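You operate a simulated robot arm through the tools that you are given. There is no shell and no other tool. Be economical: measure what you need, move in short steps, check, and stop when the job is done.

You are at the controls of a simulated two-armed robot. One attempt, no reset.

## Task
Swap the panel's breaker for the size printed under it, and test again.
Fine: panel test box off while you swap; old breaker into the orange tray; new breaker on; the screen ends on GOOD.

It is judged by the outcome, as a careful person would: the job done as asked, and still so three seconds after it is handed in. It fails if anything else is knocked over, pushed out of place, dropped, spilled or broken.

## Robot
Two 6-joint arms with two-finger parallel grippers on one trunk, on a base that drives. Base frame: it is fixed to the floor where the robot stands at the start and does not move with it; the origin is under the middle of the robot, x ahead of it, y to its left, z up; the surface under the hand at the start is at about z = 0.887. Readings come in m, rad, newtons and seconds.
The left shoulder is at the start at [0.28, 0.185, 1.18], the right one opposite. With the tool pointing down near the work surface each hand reaches from about 0.54 to 0.92 m from the robot's upright axis, wherever it stands, measured 20 degrees to its own side. Places, roughly: blue knob on the panel holder [0.4, 0.3, 0.9]; blue plug on the test box (3x3x5 cm) [0.7, 0, 1]; breaker hole of the open panel [0.6, 0.3, 0.9]; dial of the panel test box [0.5, -0.2, 1]; green switch of the panel test box [0.5, 0, 0.9]; grey plug (3x3x5 cm) [0.6, 0.2, 1]; inside of the orange tray on the wiring bench [0.7, -0.7, 0.9]; orange plug on the test box (3x3x5 cm) [0.7, 0, 1]; panel test box [0.6, -0.1, 0.9]; purple plug on the test box (3x3x5 cm) [0.7, -0.2, 1]; rocker of the dark rocker switch [0.5, 0.5, 1]; teal plug on the test box (3x3x5 cm) [0.7, -0.1, 1]; test button [0.5, -0.1, 0.9]. Payload 1.57 kg a hand.
The tool frame of a hand sits at the grasp point between the pads (the TCP): z along the fingers, y along the line on which they close. The tips reach 0.03 m beyond it. The gripper opens to 0.08 m. The fingers are 0.017 m wide and 0.012 m thick; the gripper's body (0.04 by 0.082 m) begins 0.08 m behind the TCP.
Orientation is that of the tool frame in the base frame, as [roll, pitch, yaw] about the fixed x, y, z axes, in that order (R = Rz(yaw) Ry(pitch) Rx(roll)). With the fingers straight down and closing along the base's y, the tool's x points along the base's -x, its y along +y and its z along -z.

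## Interface
- The arms move only by the tool arm_command. It takes "left_steps", "right_steps" or both (then of equal length, played together; a hand with none holds still); each is a list of rows, each a list of 3 entries, a list of its own where there are three numbers: the turn, a rotation vector about the tool's x, y, z in units of 4 degrees (1.0 is 4 degrees), then the shift along the tool's x, y, z in units of 50 mm (1.0 is 50 mm), then the closure in counts, from 0 (fully open) to 255 (shut). In form: [[[rx, ry, rz], [tx, ty, tz], claw], ...]. A call has 1 to 12 rows; each row shifts and turns the commanded pose from where the row before left it, along the tool's axes as they then stand. A call with a number of a shift or a turn outside -1 to 1 is refused whole. A row lasts 0.2 s, in which the tool goes at most 0.05 m and 0.15 rad; a call with a longer step from one row to the next is refused whole, and so is a gripper value outside its range. A pose out of reach is approached as far as the arm can. The call stops where the force on the tool passes 90 N (or 10 N more than at its start, if that is more) or the arm is blocked; 0.2 s more then pass. The fingers move at their own pace (about 0.153 m/s each) and stop on an object; they squeeze with about 40 N. The grip force told is the motor's: it shows also when the fingers shut on nothing. Time passes only in rows, and 0.2 s behind the last, so rows that do not move let the fingers close. It gives the time, the measured TCP pose, the force on the tool (base axes), the opening and the grip force at its end, in the units of the frame above (readings bear some noise), with the torque about the TCP (base axes, N m) and any sound that the robot's microphone picked up.
- Cameras (640 x 400 px; columns grow to the right, rows downward): "scene" is now at [0.2338, 0.0137, 1.6164]; the picture's right is [0.15, -0.99, 0.00], its down [-0.78, -0.12, -0.62] and it looks along [0.61, 0.09, -0.78] (base axes); focal length 245 px, centre (320, 200). "left" rides on the left gripper at [0.072, 0.007, -0.122] in its tool frame; the picture's right is [-0.09, 1.00, 0.00], its down [-0.84, -0.08, -0.54] and it looks along [-0.54, -0.05, 0.84] (tool axes); focal length 238 px, centre (320, 200). "right" rides on the right gripper at [0.072, -0.007, -0.122] in its tool frame; the picture's right is [0.09, 1.00, 0.00], its down [-0.84, 0.08, -0.54] and it looks along [-0.54, 0.05, 0.84] (tool axes); focal length 238 px, centre (320, 200). There is no depth. A picture from a camera that has moved, and an enlarged one, comes with that camera's place and axes in the base frame and with its lens.
- grab_frame(camera): a new picture of that camera. No time passes.
- raise_lower(by): slides the trunk up (or, below 0, down) by that many m; the arms and the scene camera ride with it, the base frame stays. It gives what a move gives, with no picture.
- base_move(legs): drives the robot by 1 to 6 legs, each [ahead, turn to the left] in m and rad, along the robot's own axes; the way and the turn of a leg run together, so that a leg with both is an arc; at most 1.5 m and 3.142 rad a leg. The arms and the cameras ride along, it lands a little off, and it stops where it bumps. It gives what a move gives.
- aim_head(pan, tilt): turns the head with the scene camera to pan (to the left, within 1.501 rad either way) and tilt (down, from -0.506 to 1.204), counted from straight ahead of the robot. It gives what a move gives.
- zoom(camera, box): a new picture of the part [left, top, right, bottom] of that camera's present view, enlarged. No time passes.
- finish_job(): hands the job in; it is judged then, once.

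Work in short steps. Places have to be worked out from the pictures, the camera data and where the tool is seen: move nearer, look again, correct. Check each grasp and each placing, and mend what went wrong. You have 120 turns and 100 pictures in all, those below and enlarged ones among them. Open the grippers and draw the arms clear of the work before you hand the job in, unless the task says otherwise; then end with one line.

The tools are called after "Emit:" as a command line: name --argument value ..., lists and objects as JSON in quotes. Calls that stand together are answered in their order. arm_command: Moves the arms, as the interface text tells. Its arguments: {"type":"object","properties":{"left_steps":{"type":"array","items":{"type":"array"}},"right_steps":{"type":"array","items":{"type":"array"}}},"required":[]} The other tools are called the same way: raise_lower (by) slides the trunk up or down; base_move (legs) drives the base; aim_head (pan, tilt) turns the head that bears the scene camera; grab_frame (camera) takes a picture; zoom (camera, box) takes an enlarged picture of a part of a camera's view; finish_job () hands the job in.

At the start:

```text
clock: 0.0
left_ee_pos: [0.4736, 0.3837, 1.2462]
left_tcp_rot: [3.141, -0.001, -3.141]
left_force: [-0.1, 0.8, 0.3]
left_torque: [-0.03, -0.03, -0.04]
left_width: 0.08
left_gripper_force: 0.1
right_ee_pos: [0.6094, 0.0125, 1.2047]
right_tcp_rot: [3.141, 0.0, 3.14]
right_force: [-0.1, -0.7, -0.1]
right_torque: [0.0, -0.02, -0.02]
right_width: 0.0801
right_gripper_force: 0.1
trunk travel left (down, up): [-0.875, 0.115]
robot x, y, heading: [-0.0003, 0.0018, 0.002]
head pan, tilt: [0.15, 0.902]
```

scene: 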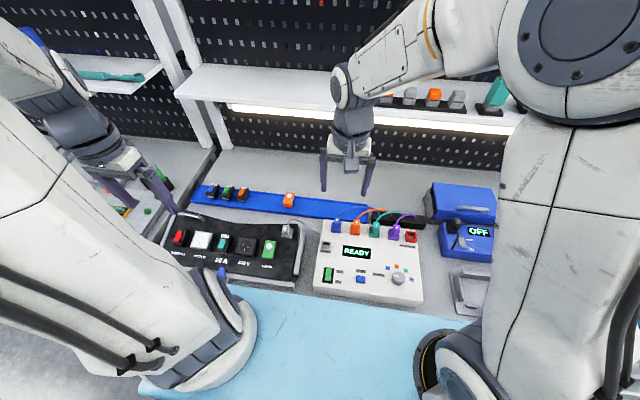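
right: 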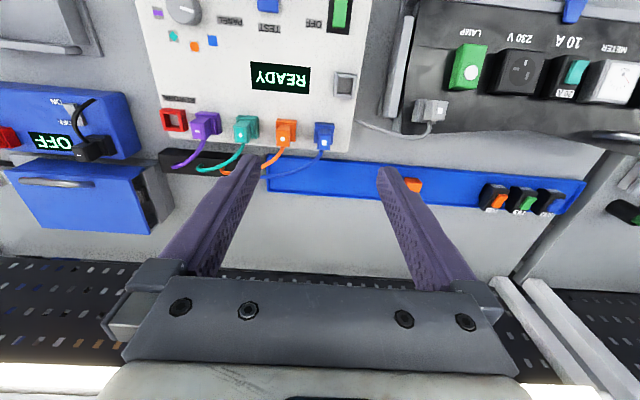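
left: 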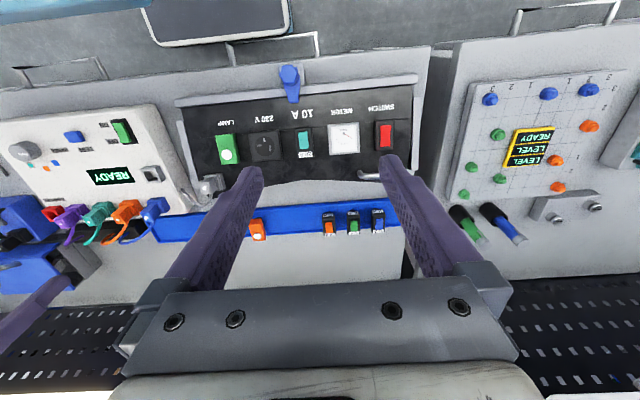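

I start with close looks at the panel and the test box.

Emit:
zoom --camera "left" --box '[170, 60, 430, 250]'

Emit:
zoom --camera "right" --box '[130, 0, 390, 180]'

Emit:
zoom --camera "scene" --box '[150, 170, 310, 290]'

```text
2.11 times, centred on (300, 155) of left
camera zoom: at [0.402, 0.3911, 1.3696], right [0.09, 1.0, 0.0], down [0.84, -0.08, 0.54], along [0.54, -0.05, -0.84], focal length 502 px, centre (362, 295)
```

zoom: 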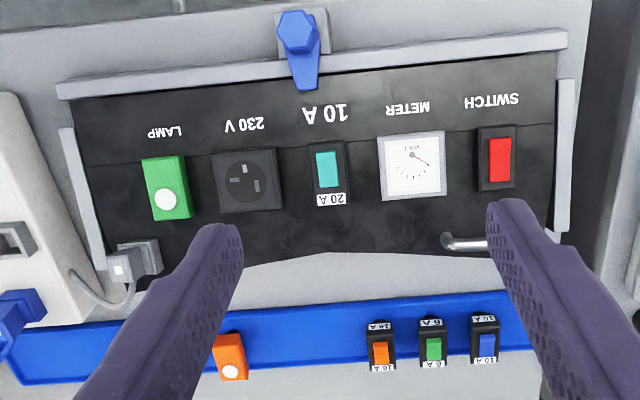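

```text
2.22 times, centred on (260, 90) of right
camera zoom: at [0.5373, 0.0043, 1.3261], right [-0.09, 1.0, 0.0], down [0.84, 0.08, 0.54], along [0.54, 0.05, -0.84], focal length 530 px, centre (453, 444)
```

zoom: 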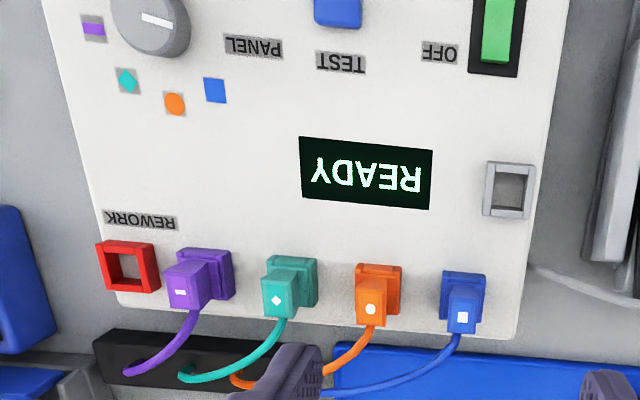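

```text
3.33 times, centred on (230, 230) of scene
camera zoom: at [0.2338, 0.0137, 1.6164], right [0.15, -0.99, 0.0], down [-0.78, -0.12, -0.62], along [0.61, 0.09, -0.78], focal length 817 px, centre (620, 100)
```

zoom: 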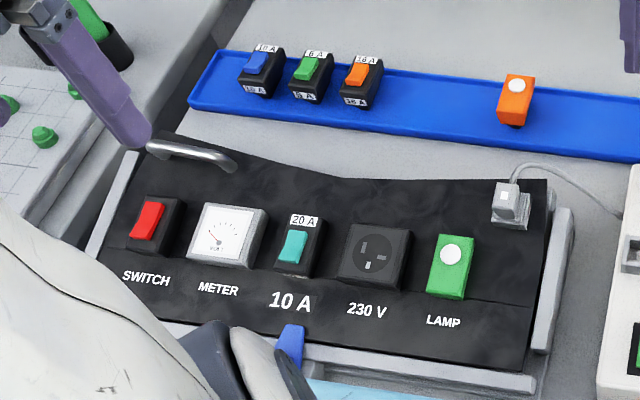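

The holes and labels matter, so I look closer at the test box, the right side, and the breaker details.

Emit:
zoom --camera "scene" --box '[310, 205, 430, 305]'

Emit:
aim_head --pan -0.7 --tilt 0.9

Emit:
grab_frame --camera "scene"

```text
4.00 times, centred on (370, 255) of scene
camera zoom: at [0.2338, 0.0137, 1.6164], right [0.15, -0.99, 0.0], down [-0.78, -0.12, -0.62], along [0.61, 0.09, -0.78], focal length 981 px, centre (120, -20)
```

zoom: 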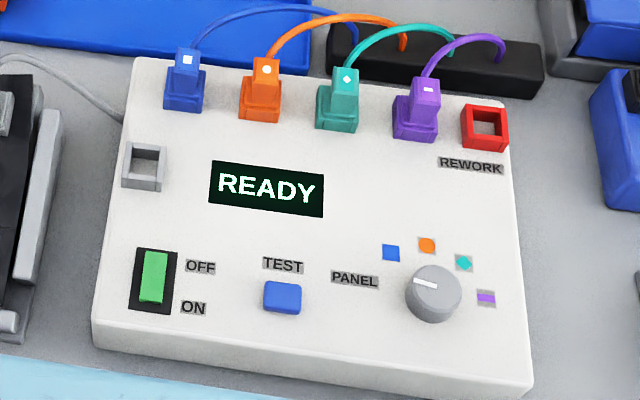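

```text
clock: 1.2
left_ee_pos: [0.4729, 0.3836, 1.2456]
left_tcp_rot: [3.141, 0.002, -3.14]
left_force: [-0.6, -0.6, 0.5]
left_torque: [0.0, 0.0, -0.04]
left_width: 0.08
left_gripper_force: 0.1
right_ee_pos: [0.6095, 0.0121, 1.2053]
right_tcp_rot: [-3.141, 0.0, 3.141]
right_force: [-0.2, 0.4, 0.0]
right_torque: [0.03, 0.03, 0.0]
right_width: 0.08
right_gripper_force: 0.1
trunk travel left (down, up): [-0.875, 0.115]
robot x, y, heading: [0.0021, -0.0008, 0.002]
head pan, tilt: [-0.7, 0.901]
```

```text
92 pictures are left
camera scene: at [0.217, -0.0461, 1.6165], right [-0.64, -0.77, 0.0], down [-0.6, 0.5, -0.62], along [0.48, -0.4, -0.78], focal length 245 px, centre (320, 200)
```

scene: 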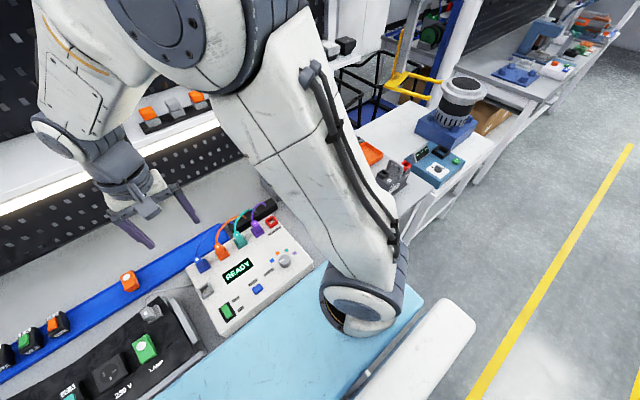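

The dial already points at PANEL. I aim the head back and zoom tight on the breaker, knob, handle and spare breakers to learn how they're held.

Emit:
zoom --camera "left" --box '[265, 60, 345, 160]'

Emit:
zoom --camera "left" --box '[300, 150, 420, 250]'

Emit:
aim_head --pan 0.5 --tilt 0.95

Emit:
grab_frame --camera "scene"

```text
4.00 times, centred on (305, 110) of left
camera zoom: at [0.402, 0.3911, 1.3696], right [0.09, 1.0, 0.0], down [0.84, -0.08, 0.54], along [0.54, -0.05, -0.84], focal length 953 px, centre (380, 560)
```

zoom: 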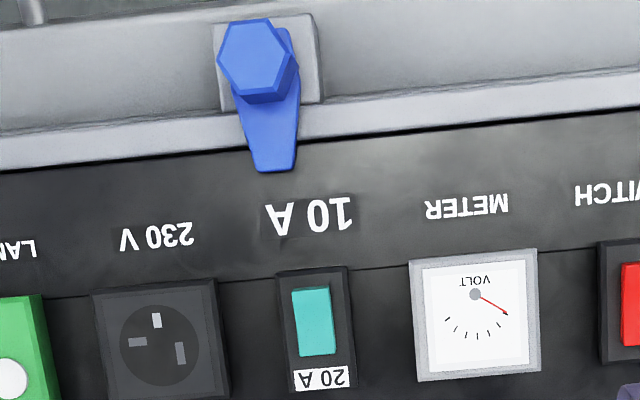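

```text
4.00 times, centred on (360, 200) of left
camera zoom: at [0.402, 0.3911, 1.3696], right [0.09, 1.0, 0.0], down [0.84, -0.08, 0.54], along [0.54, -0.05, -0.84], focal length 953 px, centre (160, 200)
```

zoom: 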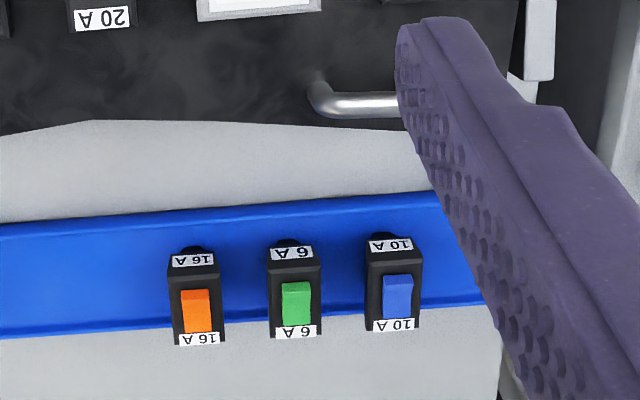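

```text
clock: 2.6
left_ee_pos: [0.4738, 0.3837, 1.2462]
left_tcp_rot: [-3.14, 0.001, -3.141]
left_force: [0.6, 0.0, 0.0]
left_torque: [0.02, -0.03, -0.04]
left_width: 0.0799
left_gripper_force: 0.0
right_ee_pos: [0.6097, 0.0123, 1.2045]
right_tcp_rot: [-3.14, 0.001, -3.141]
right_force: [0.2, 0.5, -0.1]
right_torque: [0.01, 0.0, 0.01]
right_width: 0.0801
right_gripper_force: 0.1
trunk travel left (down, up): [-0.875, 0.115]
robot x, y, heading: [-0.0008, -0.0003, 0.001]
head pan, tilt: [0.499, 0.949]
```

```text
89 pictures are left
camera scene: at [0.2231, 0.0372, 1.6129], right [0.48, -0.88, 0.0], down [-0.71, -0.39, -0.58], along [0.51, 0.28, -0.81], focal length 245 px, centre (320, 200)
```

scene: 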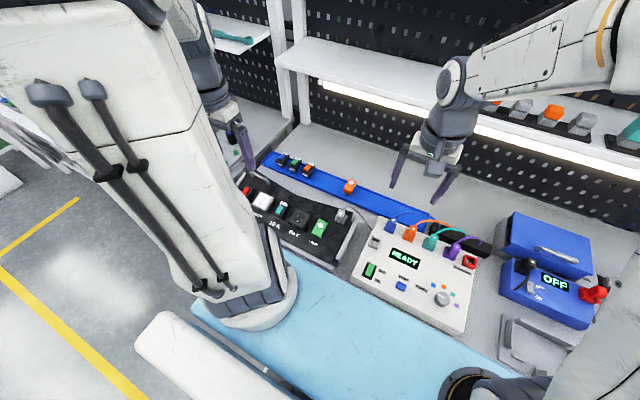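

The panel's breaker (20 A, teal) is at about (0.547, 0.348); print beneath says 10 A, so the blue spare is the one. There's a blue turn-latch on the near edge. I lower the left hand above the panel for a close look.

Emit:
arm_command --left_steps '[[[0, 0, 0], [0, -0.2, 0.9], 0], [[0, 0, 0], [0, -0.2, 0.9], 0], [[0, 0, 0], [0, -0.2, 0.9], 0], [[0, 0, 0], [0, -0.1, 0.9], 0], [[0, 0, 0], [0, 0, 0.5], 0], [[0, 0, 0], [0, 0, 0], 0]]'

Emit:
grab_frame --camera "left"

```text
clock: 4.0
left_ee_pos: [0.4734, 0.3482, 1.04]
left_tcp_rot: [-3.141, 0.0, 3.141]
left_force: [0.7, -0.1, 0.3]
left_torque: [0.05, 0.02, -0.01]
left_width: 0.0799
left_gripper_force: 0.1
right_ee_pos: [0.6095, 0.0124, 1.2051]
right_tcp_rot: [3.141, -0.001, -3.141]
right_force: [0.9, -0.7, -0.1]
right_torque: [-0.04, 0.01, 0.0]
right_width: 0.0801
right_gripper_force: 0.1
trunk travel left (down, up): [-0.875, 0.115]
robot x, y, heading: [0.0026, -0.0001, -0.001]
head pan, tilt: [0.499, 0.949]
```

```text
88 pictures are left
camera left: at [0.4023, 0.3573, 1.1638], right [0.09, 1.0, 0.0], down [0.84, -0.08, 0.54], along [0.54, -0.05, -0.84], focal length 238 px, centre (320, 200)
```

left: 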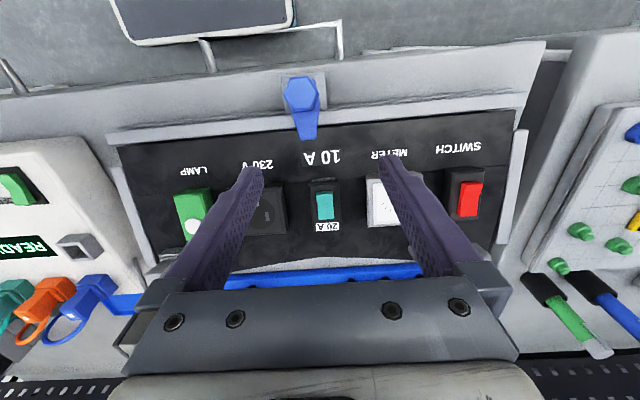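

Emit:
zoom --camera "left" --box '[240, 60, 400, 260]'

Emit:
zoom --camera "left" --box '[100, 40, 260, 180]'

```text
2.00 times, centred on (320, 160) of left
camera zoom: at [0.4023, 0.3573, 1.1638], right [0.09, 1.0, 0.0], down [0.84, -0.08, 0.54], along [0.54, -0.05, -0.84], focal length 477 px, centre (320, 280)
```

zoom: 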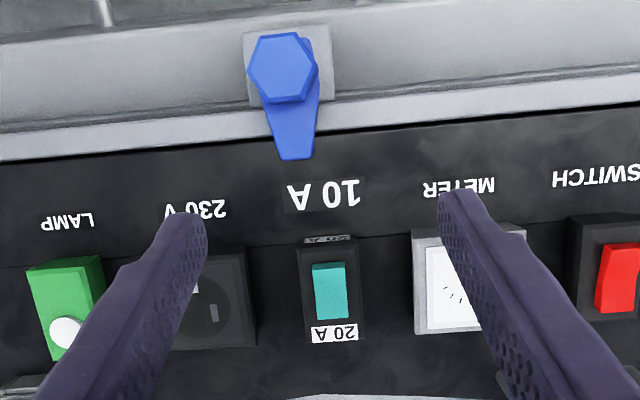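

```text
2.86 times, centred on (180, 110) of left
camera zoom: at [0.4023, 0.3573, 1.1638], right [0.09, 1.0, 0.0], down [0.84, -0.08, 0.54], along [0.54, -0.05, -0.84], focal length 681 px, centre (720, 457)
```

zoom: 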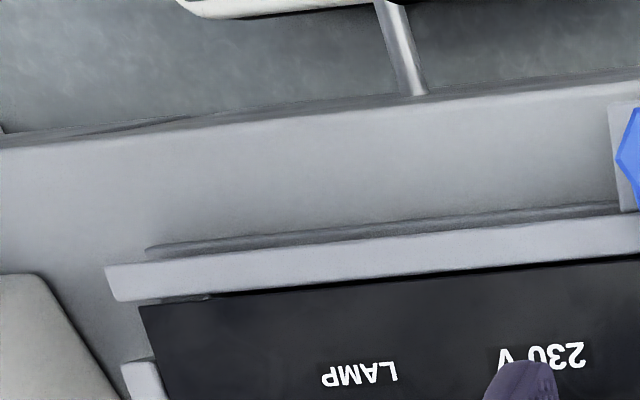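

The breaker's top is at z≈0.965 and centred near (0.536, 0.350). First, switching the test box off: its green rocker is at about (0.4985, 0.027, 0.94), with OFF at the far end. I bring the right hand (closed) above the OFF end and look.

Emit:
arm_command --right_steps '[[[0, 0, 0], [0.99, 0.15, 0], 255], [[0, 0, 0], [0.97, 0.14, 0], 255], [[0, 0, 0], [0, 0, 0.9], 255], [[0, 0, 0], [0, 0, 0.9], 255], [[0, 0, 0], [0, 0, 0.9], 255], [[0, 0, 0], [0, 0, 0.8], 255], [[0, 0, 0], [0, 0, 0], 255]]'

Emit:
grab_frame --camera "right"

Emit:
aim_head --pan 0.15 --tilt 0.95

Emit:
grab_frame --camera "scene"

```text
clock: 5.6
left_ee_pos: [0.4742, 0.3511, 1.0404]
left_tcp_rot: [3.142, 0.001, -3.141]
left_force: [-0.3, 0.0, 0.1]
left_torque: [0.0, 0.02, -0.01]
left_width: 0.0798
left_gripper_force: 0.0
right_ee_pos: [0.5127, 0.0266, 1.0294]
right_tcp_rot: [-3.139, 0.001, -3.141]
right_force: [-0.6, -0.1, 0.1]
right_torque: [-0.01, 0.01, -0.01]
right_width: 0.0
right_gripper_force: 20.5
trunk travel left (down, up): [-0.875, 0.115]
robot x, y, heading: [0.0012, -0.0004, 0.001]
head pan, tilt: [0.499, 0.949]
```

```text
85 pictures are left
camera right: at [0.4408, 0.0181, 1.1506], right [-0.09, 1.0, 0.0], down [0.84, 0.08, 0.54], along [0.54, 0.05, -0.84], focal length 238 px, centre (320, 200)
```

right: 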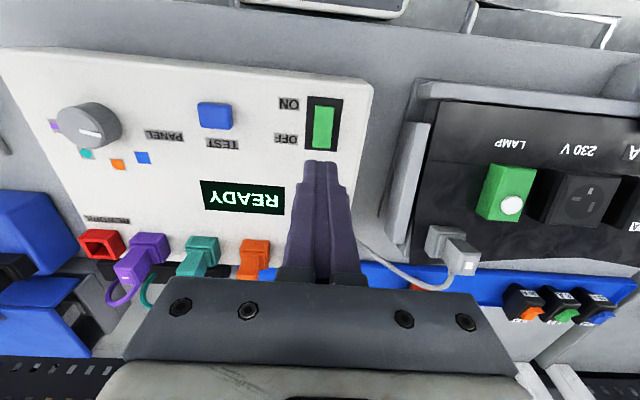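

```text
clock: 6.4
left_ee_pos: [0.473, 0.3495, 1.0402]
left_tcp_rot: [3.141, 0.0, 3.141]
left_force: [-0.6, 1.0, 0.4]
left_torque: [0.04, 0.01, -0.01]
left_width: 0.0799
left_gripper_force: 0.0
right_ee_pos: [0.5129, 0.0257, 1.0285]
right_tcp_rot: [-3.141, 0.001, -3.141]
right_force: [0.5, -0.3, 1.1]
right_torque: [0.03, 0.01, -0.01]
right_width: 0.0
right_gripper_force: 21.1
trunk travel left (down, up): [-0.875, 0.115]
robot x, y, heading: [0.0011, -0.0012, -0.001]
head pan, tilt: [0.15, 0.949]
```

```text
84 pictures are left
camera scene: at [0.2311, 0.0134, 1.6129], right [0.15, -0.99, 0.0], down [-0.8, -0.12, -0.58], along [0.58, 0.09, -0.81], focal length 245 px, centre (320, 200)
```

scene: 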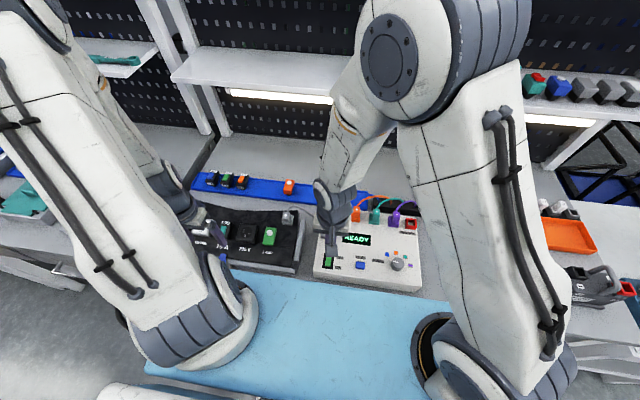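

The tip is over the OFF end (x≈0.512). I press down gently.

Emit:
arm_command --right_steps '[[[0, 0, 0], [0, 0, 0.5], 255], [[0, 0, 0], [0, 0, 0.3], 255], [[0, 0, 0], [0, 0, 0.2], 255], [[0, 0, 0], [0, 0, 0.1], 255], [[0, 0, 0], [0, 0, 0.1], 255]]'

Emit:
grab_frame --camera "right"

```text
clock: 7.5
left_ee_pos: [0.4724, 0.349, 1.0424]
left_tcp_rot: [-3.141, 0.002, 3.139]
left_force: [-0.5, 0.2, 0.3]
left_torque: [-0.02, -0.01, 0.02]
left_width: 0.0799
left_gripper_force: 0.0
right_ee_pos: [0.5117, 0.0273, 0.9799]
right_tcp_rot: [3.137, 0.007, -3.141]
right_force: [-7.7, -6.7, 57.0]
right_torque: [-0.22, 0.69, -0.04]
right_width: 0.0
right_gripper_force: 21.2
trunk travel left (down, up): [-0.875, 0.115]
robot x, y, heading: [-0.0007, 0.0016, -0.004]
head pan, tilt: [0.15, 0.949]
stopped in row 5 (right hand): the force on the tool passed its limit at 106 N (the readings are from after the stop); the commanded pose is now the measured one
```

```text
83 pictures are left
camera right: at [0.4393, 0.0182, 1.1008], right [-0.09, 1.0, 0.0], down [0.83, 0.07, 0.55], along [0.54, 0.05, -0.84], focal length 238 px, centre (320, 200)
```

right: 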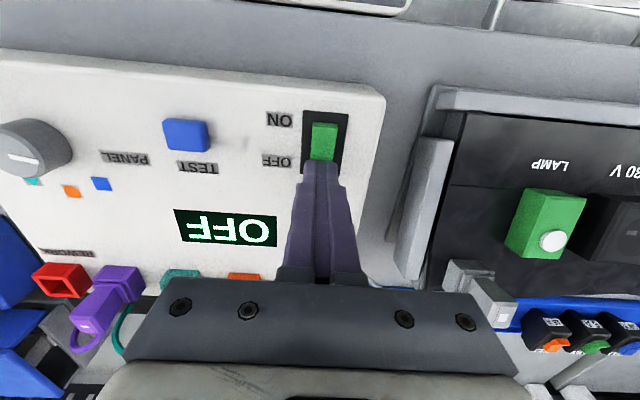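

The box reads OFF. I raise the right hand clear and survey the tray on the right side.

Emit:
arm_command --right_steps '[[[0, 0, 0], [0, 0, -0.9], 255], [[0, 0, 0], [0, 0, -0.95], 255], [[0, 0, 0], [0, 0, -0.95], 0], [[0, 0, 0], [0, 0, -0.95], 0], [[0, 0, 0], [0, 0, -0.95], 0], [[0, 0, 0], [0, -0.9, 0], 0], [[0, 0, 0], [0, -0.9, 0], 0]]'

Emit:
aim_head --pan -1.0 --tilt 0.7

Emit:
grab_frame --camera "scene"

```text
clock: 9.1
left_ee_pos: [0.4729, 0.3489, 1.0416]
left_tcp_rot: [3.141, 0.0, 3.141]
left_force: [-0.3, 0.0, -0.3]
left_torque: [-0.01, 0.01, -0.01]
left_width: 0.0798
left_gripper_force: 0.0
right_ee_pos: [0.5115, -0.0648, 1.2106]
right_tcp_rot: [3.135, 0.004, 3.141]
right_force: [-0.2, 0.5, 0.3]
right_torque: [0.01, -0.02, -0.01]
right_width: 0.08
right_gripper_force: 0.0
trunk travel left (down, up): [-0.875, 0.115]
robot x, y, heading: [-0.0001, 0.0022, 0.001]
head pan, tilt: [0.15, 0.949]
```

```text
clock: 10.5
left_ee_pos: [0.4736, 0.3486, 1.0399]
left_tcp_rot: [-3.141, -0.002, 3.141]
left_force: [-0.2, 0.3, -0.1]
left_torque: [-0.02, 0.01, 0.03]
left_width: 0.0798
left_gripper_force: 0.0
right_ee_pos: [0.5118, -0.0651, 1.2097]
right_tcp_rot: [3.136, 0.006, 3.14]
right_force: [1.1, -0.5, -0.6]
right_torque: [0.02, -0.02, 0.02]
right_width: 0.08
right_gripper_force: 0.0
trunk travel left (down, up): [-0.875, 0.115]
robot x, y, heading: [-0.0016, 0.0027, -0.003]
head pan, tilt: [-1.0, 0.7]
```

```text
82 pictures are left
camera scene: at [0.2051, -0.0692, 1.6326], right [-0.84, -0.54, 0.0], down [-0.35, 0.54, -0.76], along [0.41, -0.64, -0.64], focal length 245 px, centre (320, 200)
```

scene: 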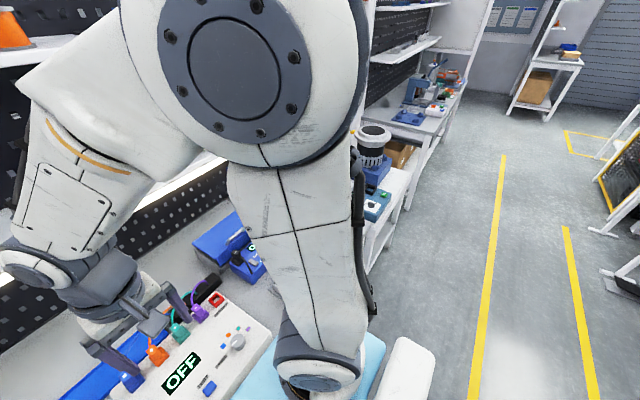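

The tray is further along the bench row to the right, so I'll drive there after extracting. Now the left hand goes over the old breaker, fingers part-open, and checks alignment.

Emit:
arm_command --left_steps '[[[0, 0, 0], [-0.9, 0, 0], 105], [[0, 0, 0], [-0.37, 0.02, 0.4], 105], [[0, 0, 0], [0, 0, 0], 105]]'

Emit:
grab_frame --camera "left"

Emit:
aim_head --pan 0.4 --tilt 0.95

Emit:
grab_frame --camera "scene"

```text
clock: 11.3
left_ee_pos: [0.538, 0.3518, 1.0211]
left_tcp_rot: [-3.141, -0.001, 3.14]
left_force: [-0.8, 0.2, -0.5]
left_torque: [0.01, 0.01, -0.01]
left_width: 0.0471
left_gripper_force: 0.0
right_ee_pos: [0.5124, -0.0647, 1.2092]
right_tcp_rot: [3.136, 0.006, -3.142]
right_force: [-0.1, 0.5, 0.4]
right_torque: [0.01, 0.0, -0.01]
right_width: 0.0801
right_gripper_force: 0.2
trunk travel left (down, up): [-0.875, 0.115]
robot x, y, heading: [-0.0014, 0.0013, -0.004]
head pan, tilt: [-1.0, 0.7]
```

```text
81 pictures are left
camera left: at [0.4666, 0.3591, 1.1445], right [0.09, 1.0, 0.0], down [0.84, -0.08, 0.54], along [0.54, -0.05, -0.84], focal length 238 px, centre (320, 200)
```

left: 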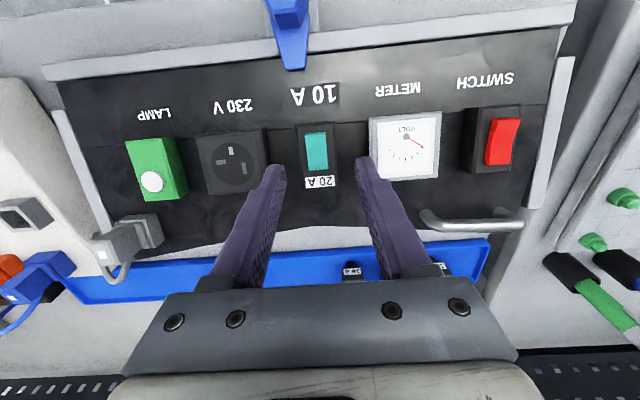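

```text
clock: 12.8
left_ee_pos: [0.538, 0.3515, 1.0201]
left_tcp_rot: [-3.141, -0.001, 3.14]
left_force: [0.0, 0.5, -0.1]
left_torque: [0.0, -0.02, -0.02]
left_width: 0.047
left_gripper_force: 0.1
right_ee_pos: [0.5122, -0.0646, 1.2101]
right_tcp_rot: [3.136, 0.006, 3.14]
right_force: [-1.3, -0.7, 0.6]
right_torque: [0.02, -0.01, 0.02]
right_width: 0.0798
right_gripper_force: 0.1
trunk travel left (down, up): [-0.875, 0.115]
robot x, y, heading: [-0.0053, -0.0005, -0.001]
head pan, tilt: [0.4, 0.949]
```

```text
80 pictures are left
camera scene: at [0.2263, 0.0305, 1.6129], right [0.39, -0.92, 0.0], down [-0.75, -0.32, -0.58], along [0.54, 0.23, -0.81], focal length 245 px, centre (320, 200)
```

scene: 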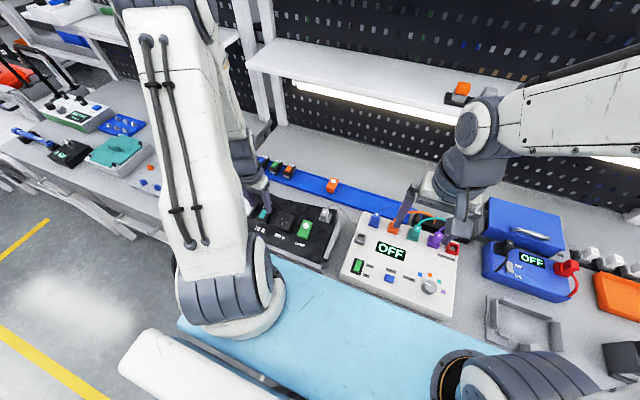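

Alignment is good: free gap y 0.308–0.394, breaker centre y≈0.351. I lower to grasp depth and close.

Emit:
arm_command --left_steps '[[[0, 0, 0], [-0.04, 0, 0.5], 105], [[0, 0, 0], [0, 0, 0.3], 105], [[0, 0, 0], [0, 0, 0.2], 105], [[0, 0, 0], [0, 0, 0], 105]]'

Emit:
grab_frame --camera "left"

```text
clock: 13.8
left_ee_pos: [0.5403, 0.3501, 0.9715]
left_tcp_rot: [-3.14, -0.002, 3.139]
left_force: [0.9, 1.1, 0.0]
left_torque: [-0.01, 0.01, 0.0]
left_width: 0.0469
left_gripper_force: 0.0
right_ee_pos: [0.5123, -0.0644, 1.2096]
right_tcp_rot: [3.136, 0.006, 3.139]
right_force: [-0.1, -0.8, 0.0]
right_torque: [0.02, -0.01, 0.04]
right_width: 0.0801
right_gripper_force: 0.0
trunk travel left (down, up): [-0.875, 0.115]
robot x, y, heading: [-0.0021, -0.0013, -0.0]
head pan, tilt: [0.4, 0.949]
```

```text
79 pictures are left
camera left: at [0.4685, 0.3582, 1.0942], right [0.09, 1.0, 0.0], down [0.84, -0.08, 0.54], along [0.54, -0.05, -0.84], focal length 238 px, centre (320, 200)
```

left: 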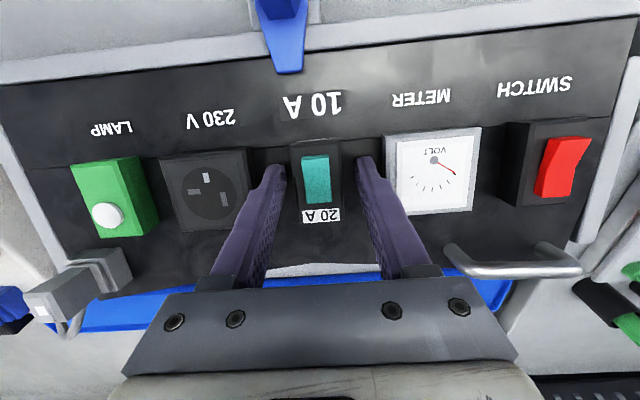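

The fingers straddle the breaker with no contact. I lower 4 mm more and close.

Emit:
arm_command --left_steps '[[[0, 0, 0], [0, 0, 0.08], 105], [[0, 0, 0], [0, 0, 0], 255], [[0, 0, 0], [0, 0, 0], 255], [[0, 0, 0], [0, 0, 0], 255]]'

Emit:
grab_frame --camera "left"

```text
clock: 14.8
left_ee_pos: [0.5392, 0.3499, 0.9693]
left_tcp_rot: [3.139, 0.004, 3.141]
left_force: [-1.0, -13.1, 58.0]
left_torque: [-0.61, -0.26, -0.31]
left_width: 0.0298
left_gripper_force: 39.6
right_ee_pos: [0.5108, -0.0663, 1.2107]
right_tcp_rot: [3.136, 0.008, 3.141]
right_force: [0.1, 0.3, -1.4]
right_torque: [-0.02, 0.02, -0.01]
right_width: 0.0799
right_gripper_force: 0.0
trunk travel left (down, up): [-0.875, 0.115]
robot x, y, heading: [-0.0009, -0.0002, -0.001]
head pan, tilt: [0.4, 0.949]
```

```text
78 pictures are left
camera left: at [0.4677, 0.3568, 1.0922], right [0.09, 1.0, 0.0], down [0.84, -0.08, 0.54], along [0.54, -0.05, -0.84], focal length 238 px, centre (320, 200)
```

left: 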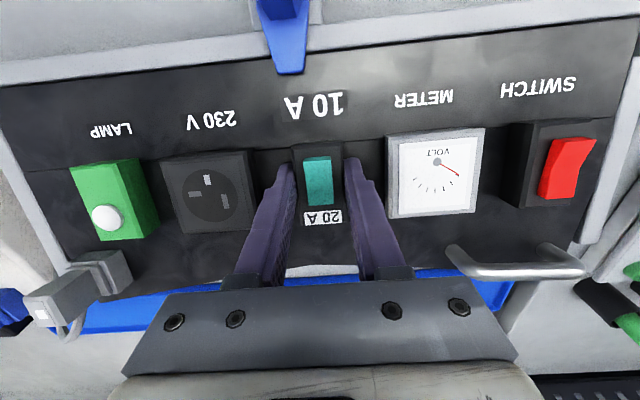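

Gripped at 30 mm, with the tips touching the panel at z≈0.940. I pull up in small steps.

Emit:
arm_command --left_steps '[[[0, 0, 0], [0, 0, -0.1], 255], [[0, 0, 0], [0, 0, -0.1], 255], [[0, 0, 0], [0, 0, -0.1], 255], [[0, 0, 0], [0, 0, -0.1], 255]]'

Emit:
grab_frame --camera "left"

```text
clock: 15.8
left_ee_pos: [0.5397, 0.3495, 0.9866]
left_tcp_rot: [-3.141, -0.002, -3.141]
left_force: [1.1, -4.9, 0.2]
left_torque: [0.19, -0.06, 0.2]
left_width: 0.0299
left_gripper_force: 39.6
right_ee_pos: [0.5131, -0.0659, 1.2098]
right_tcp_rot: [3.137, 0.005, 3.139]
right_force: [0.5, 0.0, -0.4]
right_torque: [0.02, 0.02, -0.01]
right_width: 0.0803
right_gripper_force: 0.1
trunk travel left (down, up): [-0.875, 0.115]
robot x, y, heading: [0.001, 0.0026, -0.001]
head pan, tilt: [0.4, 0.949]
```

```text
77 pictures are left
camera left: at [0.468, 0.3572, 1.1098], right [0.09, 1.0, 0.0], down [0.84, -0.08, 0.54], along [0.54, -0.05, -0.84], focal length 238 px, centre (320, 200)
```

left: 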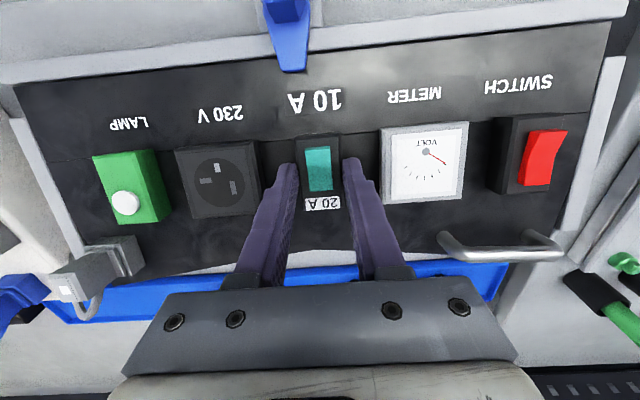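

The breaker seems to have stayed while the fingers slid up. I zoom in to check.

Emit:
zoom --camera "left" --box '[240, 100, 400, 220]'

Emit:
zoom --camera "scene" --box '[240, 190, 350, 280]'

```text
3.33 times, centred on (320, 160) of left
camera zoom: at [0.468, 0.3572, 1.1098], right [0.09, 1.0, 0.0], down [0.84, -0.08, 0.54], along [0.54, -0.05, -0.84], focal length 794 px, centre (320, 333)
```

zoom: 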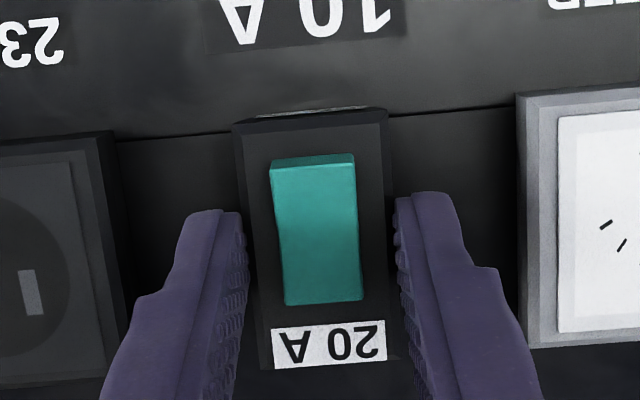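

```text
4.44 times, centred on (295, 235) of scene
camera zoom: at [0.2263, 0.03, 1.6128], right [0.39, -0.92, 0.0], down [-0.75, -0.32, -0.58], along [0.54, 0.23, -0.81], focal length 1090 px, centre (431, 44)
```

zoom: 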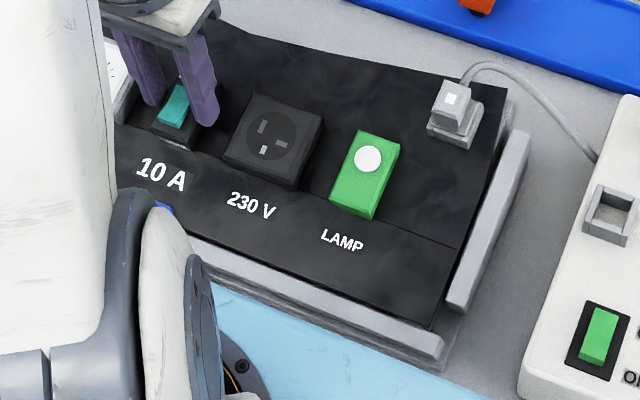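

The breaker stayed; it may be clipped in. I'll look closely at the spare breakers to understand how they attach: release, raise, and move the left camera nearer to them.

Emit:
arm_command --left_steps '[[[0, 0, 0], [0, 0, 0], 105], [[0, 0, 0], [0, 0, 0], 105], [[0, 0, 0], [0, 0, -0.9], 105], [[0, 0, 0], [-0.6, 0.2, -0.9], 0], [[0, 0, 0], [-0.9, 0.2, 0], 0], [[0, 0, 0], [0, 0, 0], 0]]'

Emit:
grab_frame --camera "left"

```text
refused: row 4 steps farther than a row can; nothing moved
```

```text
74 pictures are left
camera left: at [0.468, 0.3572, 1.1098], right [0.09, 1.0, 0.0], down [0.84, -0.08, 0.54], along [0.54, -0.05, -0.84], focal length 238 px, centre (320, 200)
```

left: 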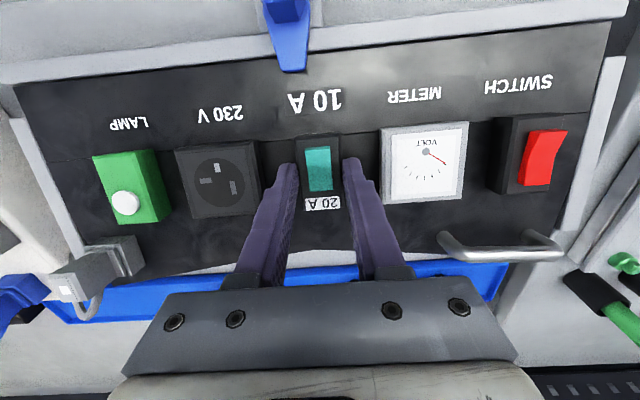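

That was refused for step length; I split it.

Emit:
arm_command --left_steps '[[[0, 0, 0], [0, 0, 0], 105], [[0, 0, 0], [0, 0, 0], 105], [[0, 0, 0], [0, 0, -0.9], 105], [[0, 0, 0], [-0.5, 0.2, -0.8], 0], [[0, 0, 0], [-0.9, 0.2, 0], 0], [[0, 0, 0], [-0.3, 0.2, 0], 0], [[0, 0, 0], [0, 0, 0], 0]]'

Emit:
zoom --camera "left" --box '[180, 30, 460, 230]'

```text
clock: 17.4
left_ee_pos: [0.6246, 0.3817, 1.074]
left_tcp_rot: [3.141, 0.0, -3.141]
left_force: [0.7, 0.3, 0.2]
left_torque: [-0.02, -0.01, -0.04]
left_width: 0.0801
left_gripper_force: 0.2
right_ee_pos: [0.5121, -0.0654, 1.2092]
right_tcp_rot: [3.136, 0.006, 3.14]
right_force: [-0.6, -0.2, 0.4]
right_torque: [-0.02, 0.05, -0.03]
right_width: 0.0801
right_gripper_force: 0.1
trunk travel left (down, up): [-0.875, 0.115]
robot x, y, heading: [-0.003, 0.0022, -0.005]
head pan, tilt: [0.4, 0.949]
```

```text
2.00 times, centred on (320, 130) of left
camera zoom: at [0.5538, 0.3887, 1.1958], right [0.09, 1.0, 0.0], down [0.84, -0.08, 0.54], along [0.54, -0.05, -0.84], focal length 477 px, centre (320, 340)
```

zoom: 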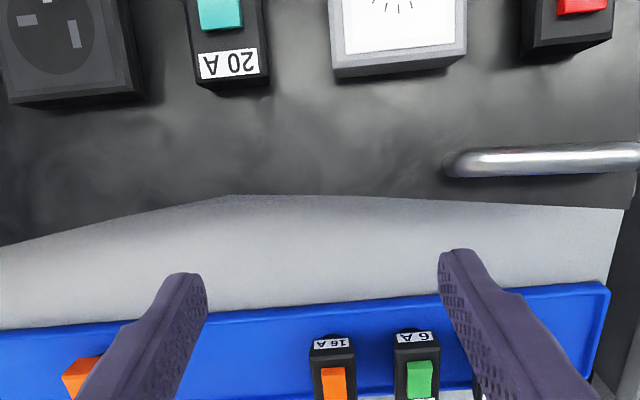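

I move a bit further forward to see the spares fully.

Emit:
arm_command --left_steps '[[[0, 0, 0], [-0.8, 0.3, 0], 0], [[0, 0, 0], [-0.2, 0.3, 0], 0], [[0, 0, 0], [0, 0, 0], 0]]'

Emit:
zoom --camera "left" --box '[220, 100, 420, 240]'

Emit:
zoom --camera "scene" --box '[240, 140, 360, 230]'

```text
clock: 18.2
left_ee_pos: [0.6756, 0.4106, 1.0713]
left_tcp_rot: [3.141, -0.001, 3.139]
left_force: [0.4, 0.6, 0.0]
left_torque: [-0.01, 0.0, 0.0]
left_width: 0.08
left_gripper_force: 0.1
right_ee_pos: [0.5111, -0.0655, 1.2091]
right_tcp_rot: [3.137, 0.006, 3.141]
right_force: [0.1, -0.2, -0.1]
right_torque: [0.02, 0.0, 0.01]
right_width: 0.0801
right_gripper_force: 0.0
trunk travel left (down, up): [-0.875, 0.115]
robot x, y, heading: [0.0029, -0.0023, -0.004]
head pan, tilt: [0.4, 0.949]
```

```text
2.86 times, centred on (320, 170) of left
camera zoom: at [0.6041, 0.4181, 1.1952], right [0.09, 1.0, 0.0], down [0.84, -0.08, 0.54], along [0.54, -0.05, -0.84], focal length 681 px, centre (320, 286)
```

zoom: 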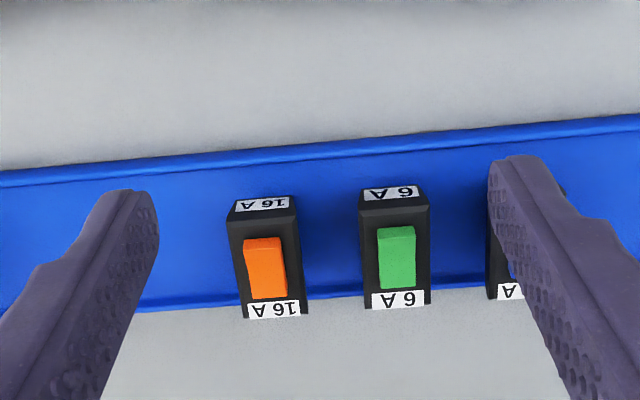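

```text
4.44 times, centred on (300, 185) of scene
camera zoom: at [0.2262, 0.0306, 1.6129], right [0.39, -0.92, 0.0], down [-0.75, -0.32, -0.58], along [0.54, 0.23, -0.81], focal length 1090 px, centre (409, 267)
```

zoom: 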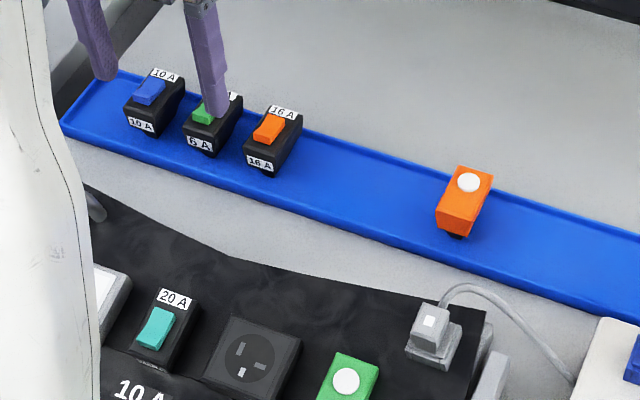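

Let me zoom hard on the installed breaker from the scene camera to see its near face and how it sits.

Emit:
zoom --camera "scene" --box '[255, 195, 305, 235]'

Emit:
zoom --camera "scene" --box '[260, 150, 320, 190]'

```text
10.00 times, centred on (280, 215) of scene
camera zoom: at [0.2262, 0.0306, 1.6129], right [0.39, -0.92, 0.0], down [-0.75, -0.32, -0.58], along [0.54, 0.23, -0.81], focal length 2452 px, centre (720, 50)
```

zoom: 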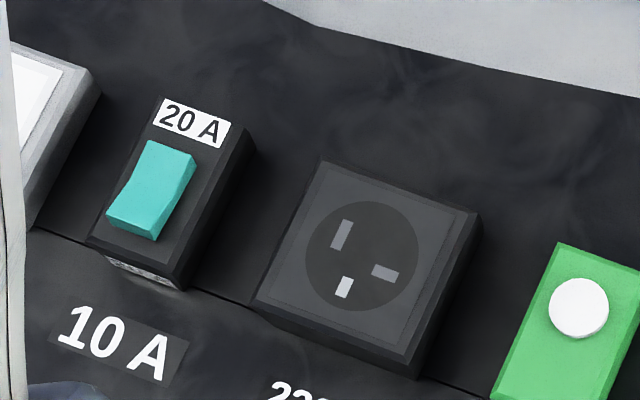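

```text
10.00 times, centred on (290, 170) of scene
camera zoom: at [0.2262, 0.0306, 1.6129], right [0.39, -0.92, 0.0], down [-0.75, -0.32, -0.58], along [0.54, 0.23, -0.81], focal length 2452 px, centre (620, 500)
```

zoom: 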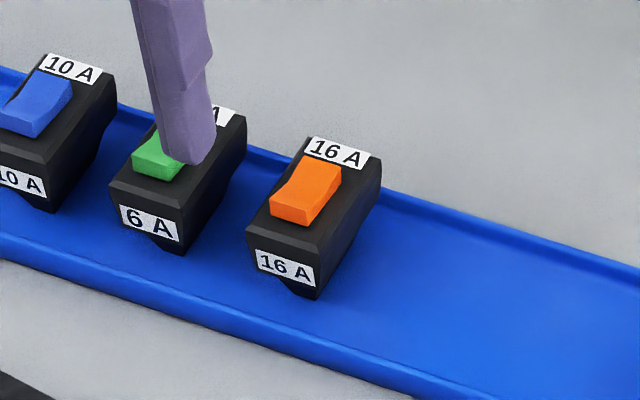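

The panel face appears to slope up away from me (~7°), so a straight-vertical pull jams and slips. I'll go back, tilt the hand to match the face normal, and check.

Emit:
arm_command --left_steps '[[[0, 0, 0], [0.9, -0.4, 0], 0], [[0, 0, 0], [0.9, -0.4, 0], 105], [[0, 0, 0], [0.9, -0.4, 0], 105], [[0, -0.95, 0], [0.16, -0.01, 0.5], 105], [[0, -0.95, 0], [0, 0, 0.49], 105], [[0, 0, 0], [0, 0, 0], 105]]'

Emit:
grab_frame --camera "left"

Emit:
zoom --camera "scene" --box '[200, 150, 360, 270]'

```text
clock: 19.6
left_ee_pos: [0.5346, 0.3467, 1.0363]
left_tcp_rot: [-3.127, 0.106, 3.141]
left_force: [-0.8, -0.7, 0.9]
left_torque: [-0.01, 0.02, 0.03]
left_width: 0.0471
left_gripper_force: 0.0
left hand out of reach, approached as far as the arm can: row 5
right_ee_pos: [0.5117, -0.0653, 1.21]
right_tcp_rot: [3.136, 0.006, -3.14]
right_force: [-0.3, -0.2, -0.2]
right_torque: [0.03, 0.03, -0.06]
right_width: 0.0801
right_gripper_force: 0.1
trunk travel left (down, up): [-0.875, 0.115]
robot x, y, heading: [0.0016, -0.0041, -0.002]
head pan, tilt: [0.4, 0.949]
```

```text
68 pictures are left
camera left: at [0.4512, 0.3558, 1.151], right [0.1, 1.0, -0.01], down [0.77, -0.07, 0.63], along [0.63, -0.06, -0.78], focal length 238 px, centre (320, 200)
```

left: 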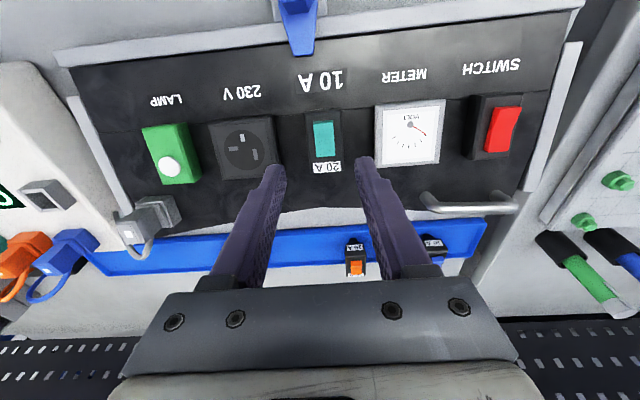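

```text
3.33 times, centred on (280, 210) of scene
camera zoom: at [0.2263, 0.0305, 1.6129], right [0.39, -0.92, 0.0], down [-0.75, -0.32, -0.58], along [0.54, 0.23, -0.81], focal length 817 px, centre (453, 167)
```

zoom: 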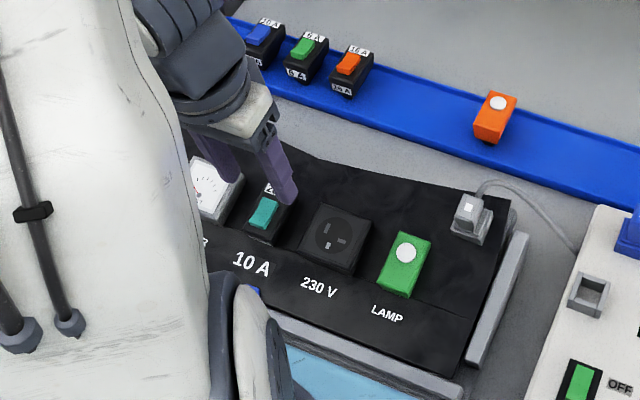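

The tilt hits the arm's near limit, so I back the base 8 cm and re-approach.

Emit:
base_move --legs '[[-0.08, 0]]'

```text
clock: 20.7
left_ee_pos: [0.4562, 0.3453, 1.0351]
left_tcp_rot: [-3.125, 0.106, 3.139]
left_force: [0.9, -0.5, -0.3]
left_torque: [0.0, -0.01, -0.01]
left_width: 0.047
left_gripper_force: 0.1
right_ee_pos: [0.4308, -0.0654, 1.2086]
right_tcp_rot: [3.137, 0.005, 3.138]
right_force: [0.3, 0.6, 0.4]
right_torque: [-0.02, 0.03, 0.0]
right_width: 0.0801
right_gripper_force: 0.1
trunk travel left (down, up): [-0.875, 0.115]
robot x, y, heading: [-0.0808, -0.0, -0.008]
head pan, tilt: [0.4, 0.949]
```

Emit:
arm_command --left_steps '[[[-0.24, -0.35, 0], [-0.75, 0.05, 0.1], 105], [[0, 0, 0], [-0.73, 0.04, 0.3], 105], [[0, 0, 0], [0, 0, 0], 105]]'

Emit:
grab_frame --camera "left"

```text
clock: 21.5
left_ee_pos: [0.5316, 0.3484, 1.0258]
left_tcp_rot: [3.142, 0.131, 3.138]
left_force: [0.3, -0.5, 0.5]
left_torque: [0.01, 0.03, 0.0]
left_width: 0.0469
left_gripper_force: 0.0
right_ee_pos: [0.4314, -0.0646, 1.2108]
right_tcp_rot: [3.135, 0.005, 3.139]
right_force: [1.2, -0.1, -0.3]
right_torque: [0.01, -0.02, 0.0]
right_width: 0.0799
right_gripper_force: 0.0
trunk travel left (down, up): [-0.875, 0.115]
robot x, y, heading: [-0.0837, -0.0026, 0.001]
head pan, tilt: [0.4, 0.949]
```

```text
66 pictures are left
camera left: at [0.4451, 0.3567, 1.1387], right [0.1, 1.0, 0.01], down [0.76, -0.08, 0.65], along [0.64, -0.05, -0.76], focal length 238 px, centre (320, 200)
```

left: 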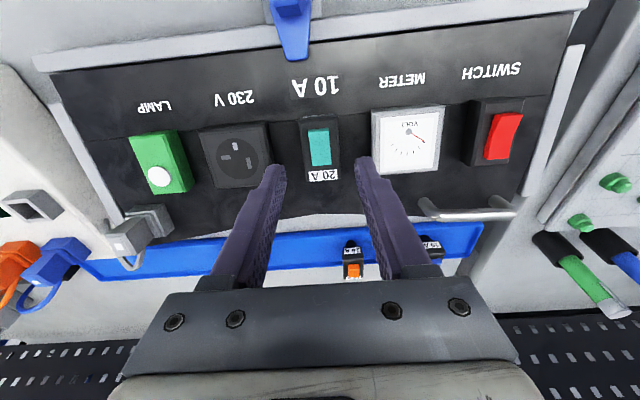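

Aligned. I descend along the tilted tool axis until light contact.

Emit:
arm_command --left_steps '[[[0, 0, 0], [0, 0.02, 0.5], 105], [[0, 0, 0], [0, 0, 0.4], 105], [[0, 0, 0], [0, 0, 0.14], 105], [[0, 0, 0], [0, 0, 0], 105]]'

Emit:
grab_frame --camera "left"

```text
clock: 22.5
left_ee_pos: [0.5375, 0.3499, 0.974]
left_tcp_rot: [-3.141, 0.131, 3.137]
left_force: [-0.7, 0.5, -1.6]
left_torque: [0.0, -0.02, 0.03]
left_width: 0.0468
left_gripper_force: 0.3
right_ee_pos: [0.4305, -0.0653, 1.2089]
right_tcp_rot: [3.136, 0.006, 3.138]
right_force: [-0.7, 0.0, 0.6]
right_torque: [0.02, 0.02, 0.05]
right_width: 0.0796
right_gripper_force: 0.1
trunk travel left (down, up): [-0.875, 0.115]
robot x, y, heading: [-0.0805, 0.0011, -0.004]
head pan, tilt: [0.4, 0.949]
```

```text
65 pictures are left
camera left: at [0.4509, 0.358, 1.0868], right [0.1, 1.0, 0.01], down [0.76, -0.08, 0.65], along [0.64, -0.05, -0.76], focal length 238 px, centre (320, 200)
```

left: 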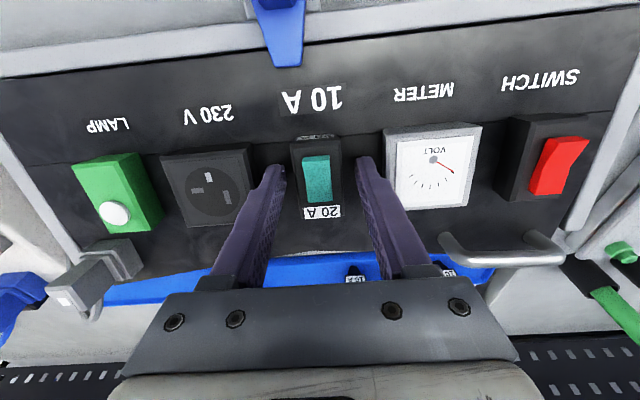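

Straddling it at a tilt, without contact. I lower 3 mm more, close, and then pull 6 mm, reading force.

Emit:
arm_command --left_steps '[[[0, 0, 0], [0, 0, 0.05], 105], [[0, 0, 0], [0, 0, 0], 255], [[0, 0, 0], [0, 0, 0], 255], [[0, 0, 0], [0, 0, 0], 255]]'

Emit:
arm_command --left_steps '[[[0, 0, 0], [0, 0, -0.06], 255], [[0, 0, 0], [0, 0, -0.06], 255]]'

Emit:
zoom --camera "left" --box '[240, 100, 400, 220]'

```text
clock: 23.5
left_ee_pos: [0.538, 0.3502, 0.9702]
left_tcp_rot: [-3.139, 0.13, 3.137]
left_force: [1.6, -5.1, 3.1]
left_torque: [-0.11, -0.03, 0.03]
left_width: 0.03
left_gripper_force: 38.8
right_ee_pos: [0.4302, -0.0669, 1.2101]
right_tcp_rot: [3.137, 0.006, 3.138]
right_force: [-0.4, 0.2, 0.3]
right_torque: [0.0, 0.01, -0.02]
right_width: 0.08
right_gripper_force: 0.1
trunk travel left (down, up): [-0.875, 0.115]
robot x, y, heading: [-0.0831, 0.0024, -0.002]
head pan, tilt: [0.4, 0.949]
```

```text
clock: 24.1
left_ee_pos: [0.5374, 0.352, 0.9775]
left_tcp_rot: [-3.141, 0.131, 3.139]
left_force: [0.3, 0.7, -0.9]
left_torque: [0.01, 0.04, -0.03]
left_width: 0.03
left_gripper_force: 39.4
right_ee_pos: [0.4314, -0.0655, 1.2099]
right_tcp_rot: [3.137, 0.006, 3.137]
right_force: [-0.3, 0.7, -0.1]
right_torque: [-0.01, 0.01, 0.0]
right_width: 0.0801
right_gripper_force: 0.1
trunk travel left (down, up): [-0.875, 0.115]
robot x, y, heading: [-0.0818, 0.0056, -0.004]
head pan, tilt: [0.4, 0.949]
```

```text
3.33 times, centred on (320, 160) of left
camera zoom: at [0.4504, 0.3587, 1.0904], right [0.09, 1.0, 0.01], down [0.76, -0.08, 0.65], along [0.65, -0.05, -0.76], focal length 794 px, centre (320, 333)
```

zoom: 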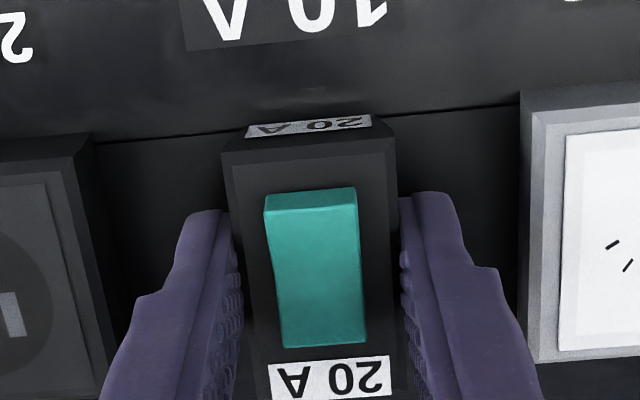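

The near-face "20 A" label is now exposed and force is nil: it's coming out. I pull further along the axis.

Emit:
arm_command --left_steps '[[[0, 0, 0], [0, 0, -0.2], 255], [[0, 0, 0], [0, 0, -0.3], 255], [[0, 0, 0], [0, 0, -0.5], 255], [[0, 0, 0], [0, 0, -0.6], 255]]'

Emit:
grab_frame --camera "left"

```text
clock: 25.1
left_ee_pos: [0.5267, 0.3507, 1.0572]
left_tcp_rot: [3.141, 0.13, 3.139]
left_force: [1.0, 0.7, 0.0]
left_torque: [-0.01, 0.02, -0.01]
left_width: 0.0295
left_gripper_force: 39.4
right_ee_pos: [0.4305, -0.0667, 1.2102]
right_tcp_rot: [3.137, 0.005, 3.138]
right_force: [0.3, 0.1, -0.4]
right_torque: [0.0, -0.01, 0.03]
right_width: 0.0799
right_gripper_force: 0.0
trunk travel left (down, up): [-0.875, 0.115]
robot x, y, heading: [-0.081, -0.0024, -0.006]
head pan, tilt: [0.4, 0.949]
```

```text
63 pictures are left
camera left: at [0.4403, 0.3582, 1.1702], right [0.09, 1.0, 0.01], down [0.76, -0.08, 0.65], along [0.64, -0.05, -0.76], focal length 238 px, centre (320, 200)
```

left: 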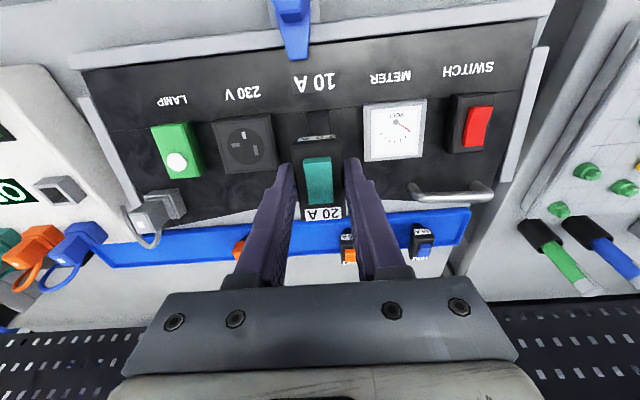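

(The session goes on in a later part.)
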